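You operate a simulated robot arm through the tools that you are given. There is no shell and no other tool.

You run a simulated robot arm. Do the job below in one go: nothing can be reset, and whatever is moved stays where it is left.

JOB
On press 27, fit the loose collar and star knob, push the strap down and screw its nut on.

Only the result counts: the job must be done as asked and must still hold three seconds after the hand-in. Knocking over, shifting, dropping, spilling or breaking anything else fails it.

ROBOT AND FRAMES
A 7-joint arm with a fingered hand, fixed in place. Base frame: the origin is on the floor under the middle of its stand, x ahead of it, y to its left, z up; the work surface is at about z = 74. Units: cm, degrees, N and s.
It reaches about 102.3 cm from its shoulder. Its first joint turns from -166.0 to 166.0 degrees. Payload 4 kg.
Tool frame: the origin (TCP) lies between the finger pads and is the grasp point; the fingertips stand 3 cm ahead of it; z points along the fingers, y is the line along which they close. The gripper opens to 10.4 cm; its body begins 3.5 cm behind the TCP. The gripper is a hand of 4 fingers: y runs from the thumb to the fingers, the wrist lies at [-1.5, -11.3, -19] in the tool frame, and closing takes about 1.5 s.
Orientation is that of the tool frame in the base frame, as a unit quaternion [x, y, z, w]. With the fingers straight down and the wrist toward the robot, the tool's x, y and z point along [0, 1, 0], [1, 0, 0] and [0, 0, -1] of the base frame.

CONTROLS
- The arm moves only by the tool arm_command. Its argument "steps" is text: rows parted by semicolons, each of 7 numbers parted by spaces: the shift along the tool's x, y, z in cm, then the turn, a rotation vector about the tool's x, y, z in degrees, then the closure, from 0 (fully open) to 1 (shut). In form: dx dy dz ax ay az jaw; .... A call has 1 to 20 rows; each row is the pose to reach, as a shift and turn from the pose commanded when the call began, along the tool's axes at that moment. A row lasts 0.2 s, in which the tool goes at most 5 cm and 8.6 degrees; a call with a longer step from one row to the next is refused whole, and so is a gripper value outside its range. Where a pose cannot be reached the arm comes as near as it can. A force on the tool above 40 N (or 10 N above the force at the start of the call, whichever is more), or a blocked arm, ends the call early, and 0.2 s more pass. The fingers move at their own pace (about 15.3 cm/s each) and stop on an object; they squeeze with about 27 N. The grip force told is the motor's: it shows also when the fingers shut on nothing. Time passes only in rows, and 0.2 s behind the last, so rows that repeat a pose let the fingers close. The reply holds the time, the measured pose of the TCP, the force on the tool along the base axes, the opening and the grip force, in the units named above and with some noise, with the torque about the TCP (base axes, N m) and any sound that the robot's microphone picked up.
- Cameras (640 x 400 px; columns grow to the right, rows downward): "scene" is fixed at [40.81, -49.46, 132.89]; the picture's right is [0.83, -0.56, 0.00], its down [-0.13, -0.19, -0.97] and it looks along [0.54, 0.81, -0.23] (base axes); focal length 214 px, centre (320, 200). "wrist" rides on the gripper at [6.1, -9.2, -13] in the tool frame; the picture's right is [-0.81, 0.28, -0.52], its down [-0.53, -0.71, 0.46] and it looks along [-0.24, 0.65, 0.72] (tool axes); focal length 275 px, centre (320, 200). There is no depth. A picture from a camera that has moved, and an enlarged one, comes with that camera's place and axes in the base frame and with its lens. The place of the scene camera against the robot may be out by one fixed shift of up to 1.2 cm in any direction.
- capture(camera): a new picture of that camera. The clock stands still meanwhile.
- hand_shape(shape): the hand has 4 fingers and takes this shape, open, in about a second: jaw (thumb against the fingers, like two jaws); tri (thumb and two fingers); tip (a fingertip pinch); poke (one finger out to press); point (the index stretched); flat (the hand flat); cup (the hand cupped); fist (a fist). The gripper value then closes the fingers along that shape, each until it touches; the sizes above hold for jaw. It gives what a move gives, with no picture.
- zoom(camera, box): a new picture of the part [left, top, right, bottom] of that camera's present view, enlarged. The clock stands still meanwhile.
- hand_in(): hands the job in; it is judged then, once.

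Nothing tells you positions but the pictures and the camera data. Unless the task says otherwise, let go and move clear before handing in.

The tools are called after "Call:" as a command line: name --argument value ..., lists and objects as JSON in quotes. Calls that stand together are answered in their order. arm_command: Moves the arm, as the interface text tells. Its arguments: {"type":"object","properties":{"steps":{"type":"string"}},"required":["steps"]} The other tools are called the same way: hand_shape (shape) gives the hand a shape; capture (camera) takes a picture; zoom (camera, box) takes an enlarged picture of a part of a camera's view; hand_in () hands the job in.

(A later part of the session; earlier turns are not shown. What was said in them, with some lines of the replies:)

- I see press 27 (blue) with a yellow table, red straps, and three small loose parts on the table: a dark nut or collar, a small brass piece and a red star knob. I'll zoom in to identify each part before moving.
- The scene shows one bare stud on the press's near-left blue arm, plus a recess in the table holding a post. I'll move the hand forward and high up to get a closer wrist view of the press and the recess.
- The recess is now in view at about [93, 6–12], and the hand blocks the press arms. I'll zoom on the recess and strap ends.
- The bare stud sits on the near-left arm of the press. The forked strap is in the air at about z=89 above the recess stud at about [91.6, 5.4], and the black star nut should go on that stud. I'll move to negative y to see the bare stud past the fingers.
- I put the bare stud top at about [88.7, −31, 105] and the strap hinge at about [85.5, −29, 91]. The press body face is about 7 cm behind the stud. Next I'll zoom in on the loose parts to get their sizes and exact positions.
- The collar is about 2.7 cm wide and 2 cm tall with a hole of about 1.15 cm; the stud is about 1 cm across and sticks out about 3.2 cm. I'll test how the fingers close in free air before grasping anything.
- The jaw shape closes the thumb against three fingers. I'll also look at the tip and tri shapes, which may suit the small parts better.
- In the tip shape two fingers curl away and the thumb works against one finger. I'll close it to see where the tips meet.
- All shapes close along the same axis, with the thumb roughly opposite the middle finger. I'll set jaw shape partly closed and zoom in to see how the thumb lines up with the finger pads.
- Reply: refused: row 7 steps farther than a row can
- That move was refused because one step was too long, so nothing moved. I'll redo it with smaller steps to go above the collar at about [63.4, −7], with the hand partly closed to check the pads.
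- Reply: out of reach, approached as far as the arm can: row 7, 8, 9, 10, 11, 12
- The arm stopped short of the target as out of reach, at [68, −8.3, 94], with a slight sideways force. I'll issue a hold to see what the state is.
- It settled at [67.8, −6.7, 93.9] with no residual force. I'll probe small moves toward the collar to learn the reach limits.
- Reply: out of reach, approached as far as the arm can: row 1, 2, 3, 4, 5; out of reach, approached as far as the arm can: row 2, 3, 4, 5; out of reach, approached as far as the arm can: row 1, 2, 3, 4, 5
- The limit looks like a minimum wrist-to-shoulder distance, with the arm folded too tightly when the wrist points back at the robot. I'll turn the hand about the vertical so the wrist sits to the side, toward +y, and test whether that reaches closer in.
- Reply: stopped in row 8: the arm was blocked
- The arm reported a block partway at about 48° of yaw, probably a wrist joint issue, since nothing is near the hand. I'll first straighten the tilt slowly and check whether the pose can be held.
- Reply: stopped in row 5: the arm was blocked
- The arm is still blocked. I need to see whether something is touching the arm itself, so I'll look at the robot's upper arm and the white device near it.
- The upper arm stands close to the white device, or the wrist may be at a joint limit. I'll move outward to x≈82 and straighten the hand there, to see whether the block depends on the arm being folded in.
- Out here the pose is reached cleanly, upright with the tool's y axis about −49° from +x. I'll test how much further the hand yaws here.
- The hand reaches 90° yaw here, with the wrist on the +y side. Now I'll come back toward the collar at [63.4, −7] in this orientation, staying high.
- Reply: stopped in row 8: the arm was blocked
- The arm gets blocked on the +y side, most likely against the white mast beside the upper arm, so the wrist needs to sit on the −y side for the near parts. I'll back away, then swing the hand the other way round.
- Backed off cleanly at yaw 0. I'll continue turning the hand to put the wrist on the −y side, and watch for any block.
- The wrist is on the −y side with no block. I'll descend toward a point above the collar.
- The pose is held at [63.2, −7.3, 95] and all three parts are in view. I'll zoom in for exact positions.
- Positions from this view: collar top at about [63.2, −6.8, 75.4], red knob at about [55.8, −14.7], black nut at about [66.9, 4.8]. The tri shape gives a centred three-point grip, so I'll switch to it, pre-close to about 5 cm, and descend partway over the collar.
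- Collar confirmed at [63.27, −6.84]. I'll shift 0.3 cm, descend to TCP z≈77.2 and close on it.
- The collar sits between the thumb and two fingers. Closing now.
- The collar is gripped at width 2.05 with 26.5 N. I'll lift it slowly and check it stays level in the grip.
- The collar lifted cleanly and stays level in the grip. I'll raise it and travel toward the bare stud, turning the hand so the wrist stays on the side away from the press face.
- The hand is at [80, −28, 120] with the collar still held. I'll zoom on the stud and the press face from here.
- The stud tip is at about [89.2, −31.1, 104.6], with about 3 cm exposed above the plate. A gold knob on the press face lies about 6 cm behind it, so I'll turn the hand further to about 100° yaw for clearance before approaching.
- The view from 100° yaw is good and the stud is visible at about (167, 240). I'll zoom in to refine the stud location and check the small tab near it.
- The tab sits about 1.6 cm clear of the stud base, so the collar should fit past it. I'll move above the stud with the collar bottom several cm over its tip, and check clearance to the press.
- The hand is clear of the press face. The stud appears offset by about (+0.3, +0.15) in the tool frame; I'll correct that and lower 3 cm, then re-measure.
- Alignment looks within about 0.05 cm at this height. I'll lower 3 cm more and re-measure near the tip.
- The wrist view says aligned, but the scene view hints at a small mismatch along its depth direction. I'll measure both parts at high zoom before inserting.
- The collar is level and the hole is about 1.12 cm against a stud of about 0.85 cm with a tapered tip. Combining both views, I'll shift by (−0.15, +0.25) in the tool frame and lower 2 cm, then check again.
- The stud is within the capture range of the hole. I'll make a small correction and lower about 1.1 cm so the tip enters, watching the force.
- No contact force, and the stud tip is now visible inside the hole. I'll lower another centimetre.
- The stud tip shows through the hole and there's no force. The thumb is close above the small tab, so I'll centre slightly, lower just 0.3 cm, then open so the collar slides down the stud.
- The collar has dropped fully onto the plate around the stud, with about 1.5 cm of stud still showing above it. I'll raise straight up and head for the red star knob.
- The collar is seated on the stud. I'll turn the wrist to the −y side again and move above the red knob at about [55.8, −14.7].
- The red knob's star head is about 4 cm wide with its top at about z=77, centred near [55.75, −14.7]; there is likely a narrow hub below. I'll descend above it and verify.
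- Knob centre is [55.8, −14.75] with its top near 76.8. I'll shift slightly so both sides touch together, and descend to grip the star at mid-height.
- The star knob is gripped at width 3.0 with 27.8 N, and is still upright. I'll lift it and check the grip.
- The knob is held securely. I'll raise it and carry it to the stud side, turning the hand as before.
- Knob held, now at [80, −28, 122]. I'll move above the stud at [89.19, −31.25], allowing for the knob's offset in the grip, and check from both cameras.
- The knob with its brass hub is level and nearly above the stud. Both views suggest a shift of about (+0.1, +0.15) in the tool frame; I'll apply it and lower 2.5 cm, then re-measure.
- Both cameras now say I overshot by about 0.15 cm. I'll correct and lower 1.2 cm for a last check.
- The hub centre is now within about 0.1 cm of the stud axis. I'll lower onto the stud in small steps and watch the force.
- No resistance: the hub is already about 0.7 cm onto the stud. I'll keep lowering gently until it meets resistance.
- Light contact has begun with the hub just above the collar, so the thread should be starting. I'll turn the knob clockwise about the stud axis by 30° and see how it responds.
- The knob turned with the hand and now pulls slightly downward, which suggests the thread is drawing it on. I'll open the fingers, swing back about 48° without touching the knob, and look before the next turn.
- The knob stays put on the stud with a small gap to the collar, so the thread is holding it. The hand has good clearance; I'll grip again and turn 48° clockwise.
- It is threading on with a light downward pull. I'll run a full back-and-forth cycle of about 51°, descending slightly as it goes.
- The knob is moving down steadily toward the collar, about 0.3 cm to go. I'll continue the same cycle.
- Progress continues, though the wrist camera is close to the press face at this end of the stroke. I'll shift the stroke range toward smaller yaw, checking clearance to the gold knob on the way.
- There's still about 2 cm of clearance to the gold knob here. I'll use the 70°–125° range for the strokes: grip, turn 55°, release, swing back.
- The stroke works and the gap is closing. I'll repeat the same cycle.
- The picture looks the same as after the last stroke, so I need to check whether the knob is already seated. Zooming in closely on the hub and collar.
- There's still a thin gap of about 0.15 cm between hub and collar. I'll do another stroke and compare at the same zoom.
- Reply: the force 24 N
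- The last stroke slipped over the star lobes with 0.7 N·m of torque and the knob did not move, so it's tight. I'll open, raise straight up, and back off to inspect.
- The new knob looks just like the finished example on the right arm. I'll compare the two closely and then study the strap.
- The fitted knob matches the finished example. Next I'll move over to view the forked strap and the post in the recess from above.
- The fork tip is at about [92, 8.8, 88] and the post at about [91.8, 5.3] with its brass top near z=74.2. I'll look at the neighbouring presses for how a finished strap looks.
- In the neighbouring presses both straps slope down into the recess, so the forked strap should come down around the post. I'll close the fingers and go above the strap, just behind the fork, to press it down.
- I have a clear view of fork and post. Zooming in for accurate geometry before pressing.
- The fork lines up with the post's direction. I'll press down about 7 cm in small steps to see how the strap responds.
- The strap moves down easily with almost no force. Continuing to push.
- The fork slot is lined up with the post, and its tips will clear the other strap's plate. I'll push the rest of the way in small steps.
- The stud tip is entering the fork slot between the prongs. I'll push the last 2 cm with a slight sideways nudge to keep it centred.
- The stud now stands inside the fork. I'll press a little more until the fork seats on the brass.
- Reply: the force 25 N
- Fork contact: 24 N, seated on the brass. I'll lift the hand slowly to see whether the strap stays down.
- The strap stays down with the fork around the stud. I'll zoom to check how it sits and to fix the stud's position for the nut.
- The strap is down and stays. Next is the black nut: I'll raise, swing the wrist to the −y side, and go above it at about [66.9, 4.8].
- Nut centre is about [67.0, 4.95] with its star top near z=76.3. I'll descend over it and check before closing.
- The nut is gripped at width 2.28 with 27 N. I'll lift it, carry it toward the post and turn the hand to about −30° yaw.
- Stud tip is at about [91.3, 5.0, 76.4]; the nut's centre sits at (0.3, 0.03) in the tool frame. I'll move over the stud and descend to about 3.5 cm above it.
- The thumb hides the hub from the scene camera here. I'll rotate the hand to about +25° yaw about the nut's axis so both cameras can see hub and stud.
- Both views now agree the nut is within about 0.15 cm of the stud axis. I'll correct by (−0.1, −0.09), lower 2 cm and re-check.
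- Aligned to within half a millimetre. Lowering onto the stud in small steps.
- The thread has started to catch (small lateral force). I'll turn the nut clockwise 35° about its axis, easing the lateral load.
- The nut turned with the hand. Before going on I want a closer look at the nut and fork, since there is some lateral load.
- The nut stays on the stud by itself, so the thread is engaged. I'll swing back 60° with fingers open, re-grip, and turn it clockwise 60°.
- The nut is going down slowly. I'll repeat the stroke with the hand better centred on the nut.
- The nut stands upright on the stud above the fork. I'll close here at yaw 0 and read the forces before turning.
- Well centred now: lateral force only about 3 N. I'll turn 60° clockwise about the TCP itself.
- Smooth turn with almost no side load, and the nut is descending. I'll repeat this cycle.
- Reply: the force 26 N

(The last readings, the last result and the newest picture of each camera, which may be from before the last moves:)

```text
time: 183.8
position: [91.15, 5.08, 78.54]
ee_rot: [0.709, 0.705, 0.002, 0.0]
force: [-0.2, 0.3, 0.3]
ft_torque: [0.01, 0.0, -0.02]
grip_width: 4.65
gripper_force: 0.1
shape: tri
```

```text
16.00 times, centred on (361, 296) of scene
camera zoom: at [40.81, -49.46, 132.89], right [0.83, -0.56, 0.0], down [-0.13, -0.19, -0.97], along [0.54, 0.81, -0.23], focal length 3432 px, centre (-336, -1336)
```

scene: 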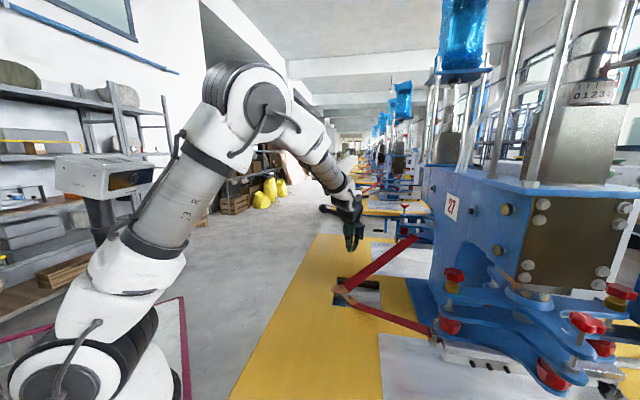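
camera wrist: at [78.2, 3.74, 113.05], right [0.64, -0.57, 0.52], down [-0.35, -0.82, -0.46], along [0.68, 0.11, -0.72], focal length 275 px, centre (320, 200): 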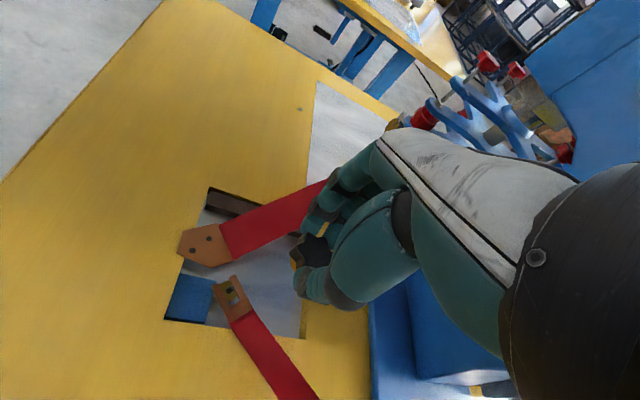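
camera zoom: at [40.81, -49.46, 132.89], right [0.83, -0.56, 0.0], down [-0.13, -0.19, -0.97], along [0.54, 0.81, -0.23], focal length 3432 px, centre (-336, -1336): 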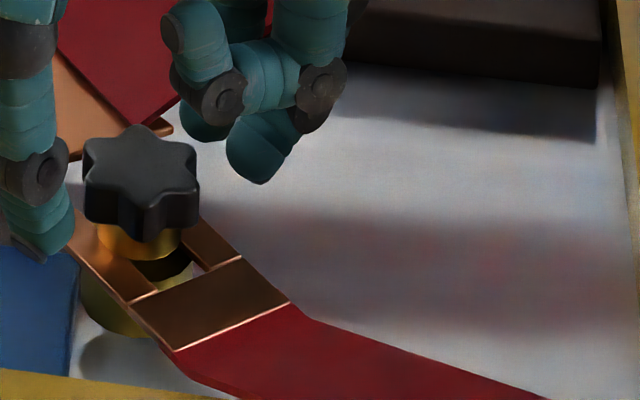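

That stroke slipped at about 0.5 N·m and the nut did not move, so it is tight. I'll retreat upward and inspect the nut, fork and strap closely.

Call:
arm_command --steps "0 0 0 0 0 0 0.4;0 0 -1.5 0 0 0 0.4;0 0 -3.5 0 0 0 0.4;0 0 -6 0 0 0 0.4;0 0 -6 0 0 0 0.4"

Call:
capture --camera "wrist"

Call:
zoom --camera "wrist" --box '[220, 220, 320, 320]'

Call:
zoom --camera "scene" --box '[352, 290, 370, 304]'

Call:
zoom --camera "scene" --box '[330, 255, 460, 345]'

```text
time: 184.9
position: [91.32, 5.28, 84.42]
ee_rot: [0.71, 0.704, 0.001, 0.0]
force: [0.2, 0.0, -0.3]
ft_torque: [-0.01, 0.05, -0.02]
grip_width: 6.19
gripper_force: 0.0
shape: tri
```

```text
taken
camera wrist: at [82.07, 11.4, 97.56], right [0.27, -0.81, 0.52], down [-0.72, -0.53, -0.46], along [0.64, -0.25, -0.72], focal length 275 px, centre (320, 200)
```

wrist: 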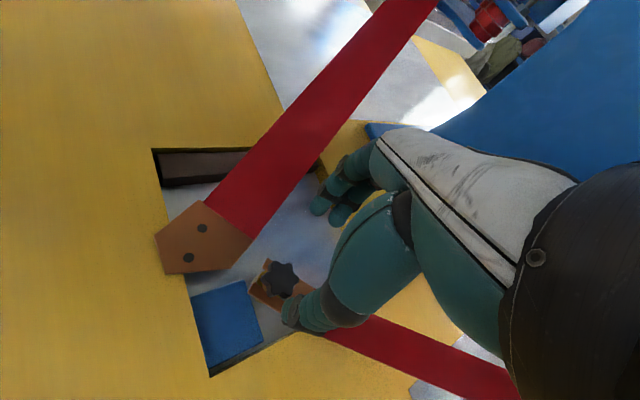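

```text
4.00 times, centred on (270, 270) of wrist
camera zoom: at [82.07, 11.4, 97.56], right [0.27, -0.81, 0.52], down [-0.72, -0.53, -0.46], along [0.64, -0.25, -0.72], focal length 1101 px, centre (520, -80)
```

zoom: 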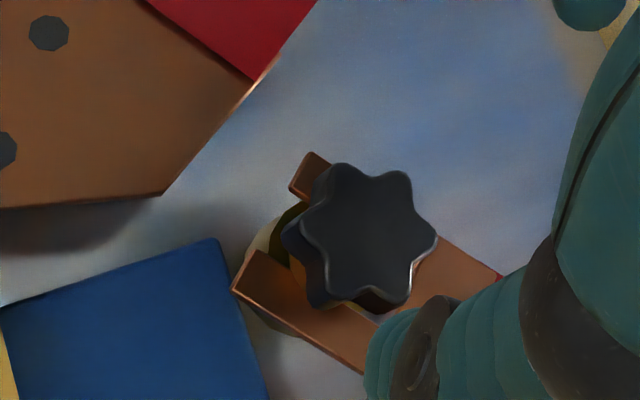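

```text
16.00 times, centred on (361, 297) of scene
camera zoom: at [40.81, -49.46, 132.89], right [0.83, -0.56, 0.0], down [-0.13, -0.19, -0.97], along [0.54, 0.81, -0.23], focal length 3432 px, centre (-336, -1352)
```

zoom: 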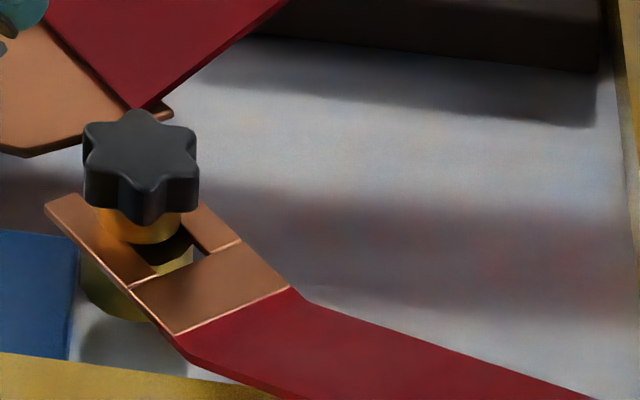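

```text
4.44 times, centred on (395, 300) of scene
camera zoom: at [40.81, -49.46, 132.89], right [0.83, -0.56, 0.0], down [-0.13, -0.19, -0.97], along [0.54, 0.81, -0.23], focal length 953 px, centre (-13, -244)
```

zoom: 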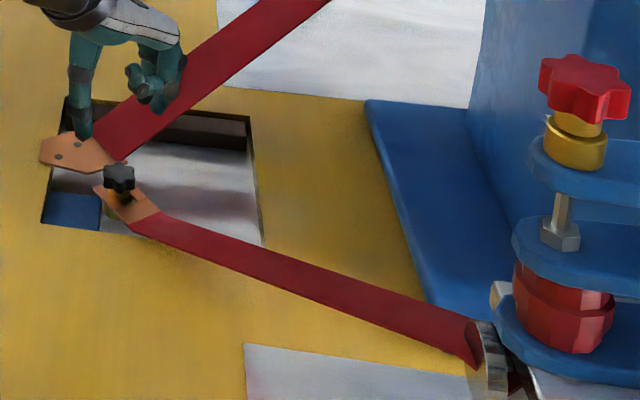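

Both threads came to a hard stop after about the same total turn, and the strap hasn't sprung back. I'll raise the hand well clear and take a last look at everything.

Call:
arm_command --steps "0 0 -4 0 0 0 0.3;0 0 -8 0 0 0 0.3;0 0 -12 0 0 0 0.3;0 -3 -16 0 0 0 0.3;0 -7 -19 0 0 0 0.3;0 -11 -22 0 0 0 0.3;-2 -15 -24 0 0 0 0.3;-4 -19 -26 0 0 0 0.3;-6 -23 -28 0 0 0 0.3;-6 -23 -28 0 0 0 0.3"

Call:
capture --camera "wrist"

Call:
capture --camera "scene"

Call:
zoom --camera "scene" --box '[350, 286, 372, 306]'

Call:
zoom --camera "scene" --box '[440, 262, 475, 297]'

```text
time: 187.2
position: [68.29, -0.94, 112.66]
ee_rot: [0.71, 0.704, 0.001, 0.0]
force: [0.3, 0.0, 0.3]
ft_torque: [0.0, 0.05, -0.03]
grip_width: 7.24
gripper_force: 0.1
shape: tri
```

```text
taken
camera wrist: at [59.2, 5.09, 125.74], right [0.27, -0.81, 0.52], down [-0.72, -0.53, -0.46], along [0.64, -0.25, -0.72], focal length 275 px, centre (320, 200)
```

wrist: 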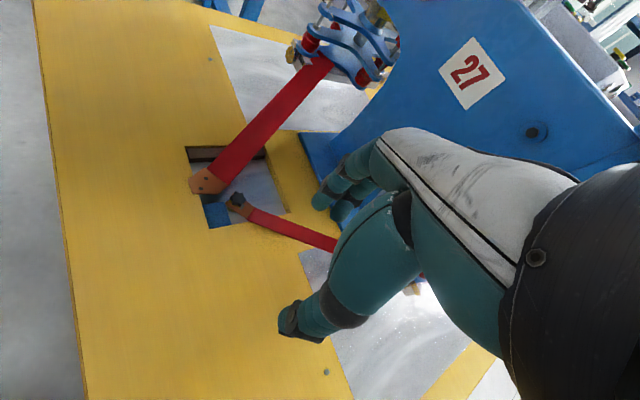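

```text
taken
```

scene: 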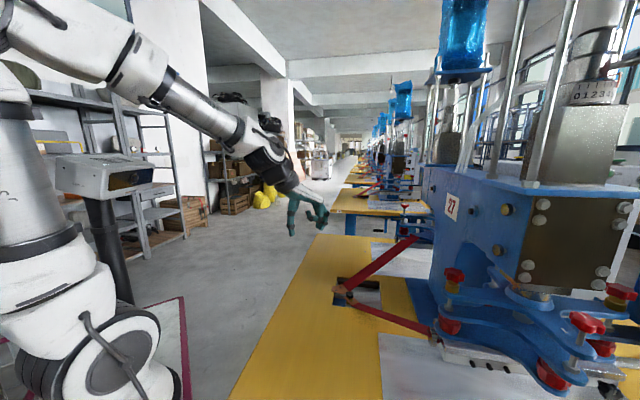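

```text
16.00 times, centred on (361, 296) of scene
camera zoom: at [40.81, -49.46, 132.89], right [0.83, -0.56, 0.0], down [-0.13, -0.19, -0.97], along [0.54, 0.81, -0.23], focal length 3432 px, centre (-336, -1336)
```

zoom: 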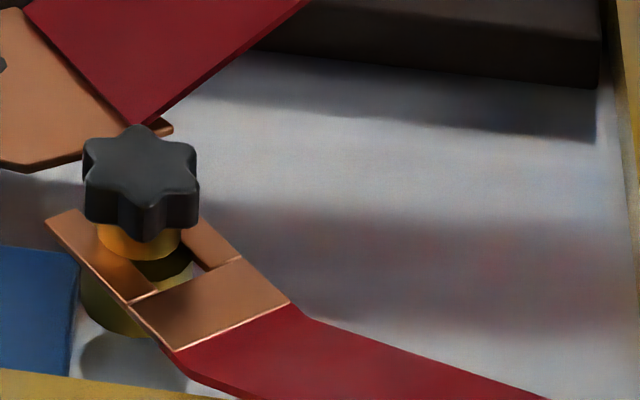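

```text
11.43 times, centred on (458, 280) of scene
camera zoom: at [40.81, -49.46, 132.89], right [0.83, -0.56, 0.0], down [-0.13, -0.19, -0.97], along [0.54, 0.81, -0.23], focal length 2451 px, centre (-1251, -709)
```

zoom: 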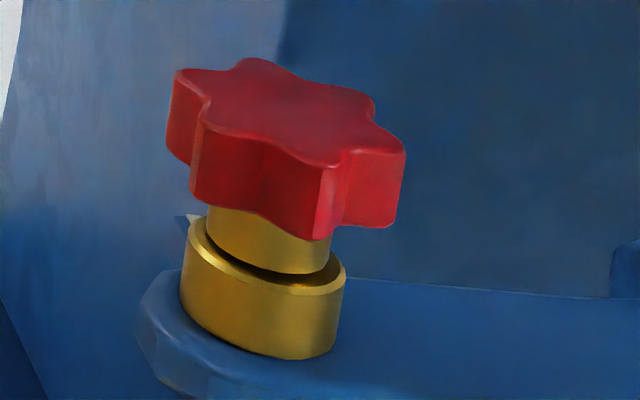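

Call:
hand_in

```text
The job is handed in.
```

I've handed the job in. The collar and red star knob are on the bare stud of press 27, and the forked strap is down around its post with the black nut screwed on top. No result came back after the hand-in, so I don't know yet whether it passed.

- **Collar and knob:** the collar slid down onto the plate, and the knob turned about 290° clockwise before stopping hard at about 0.7 N·m. It looks the same as the finished knob on the right-hand arm.
- **Strap:** I pressed it down until the fork met the brass with about 24 N. It stayed down when I lifted off, and was still there in the last pictures.
- **Nut:** it turned roughly the same amount as the knob and stopped hard at about 0.5 N·m. By my measurements there may be a gap of about 0.3 cm between its hub and the fork. That is close to my measuring error, and I had no finished nut to compare it with.

Early on, the arm was blocked three times when folded in close, most likely by the white mast beside it. In later pictures the mast looks unmoved. I saw nothing else knocked or shifted. The hand was open and well clear when I handed in.
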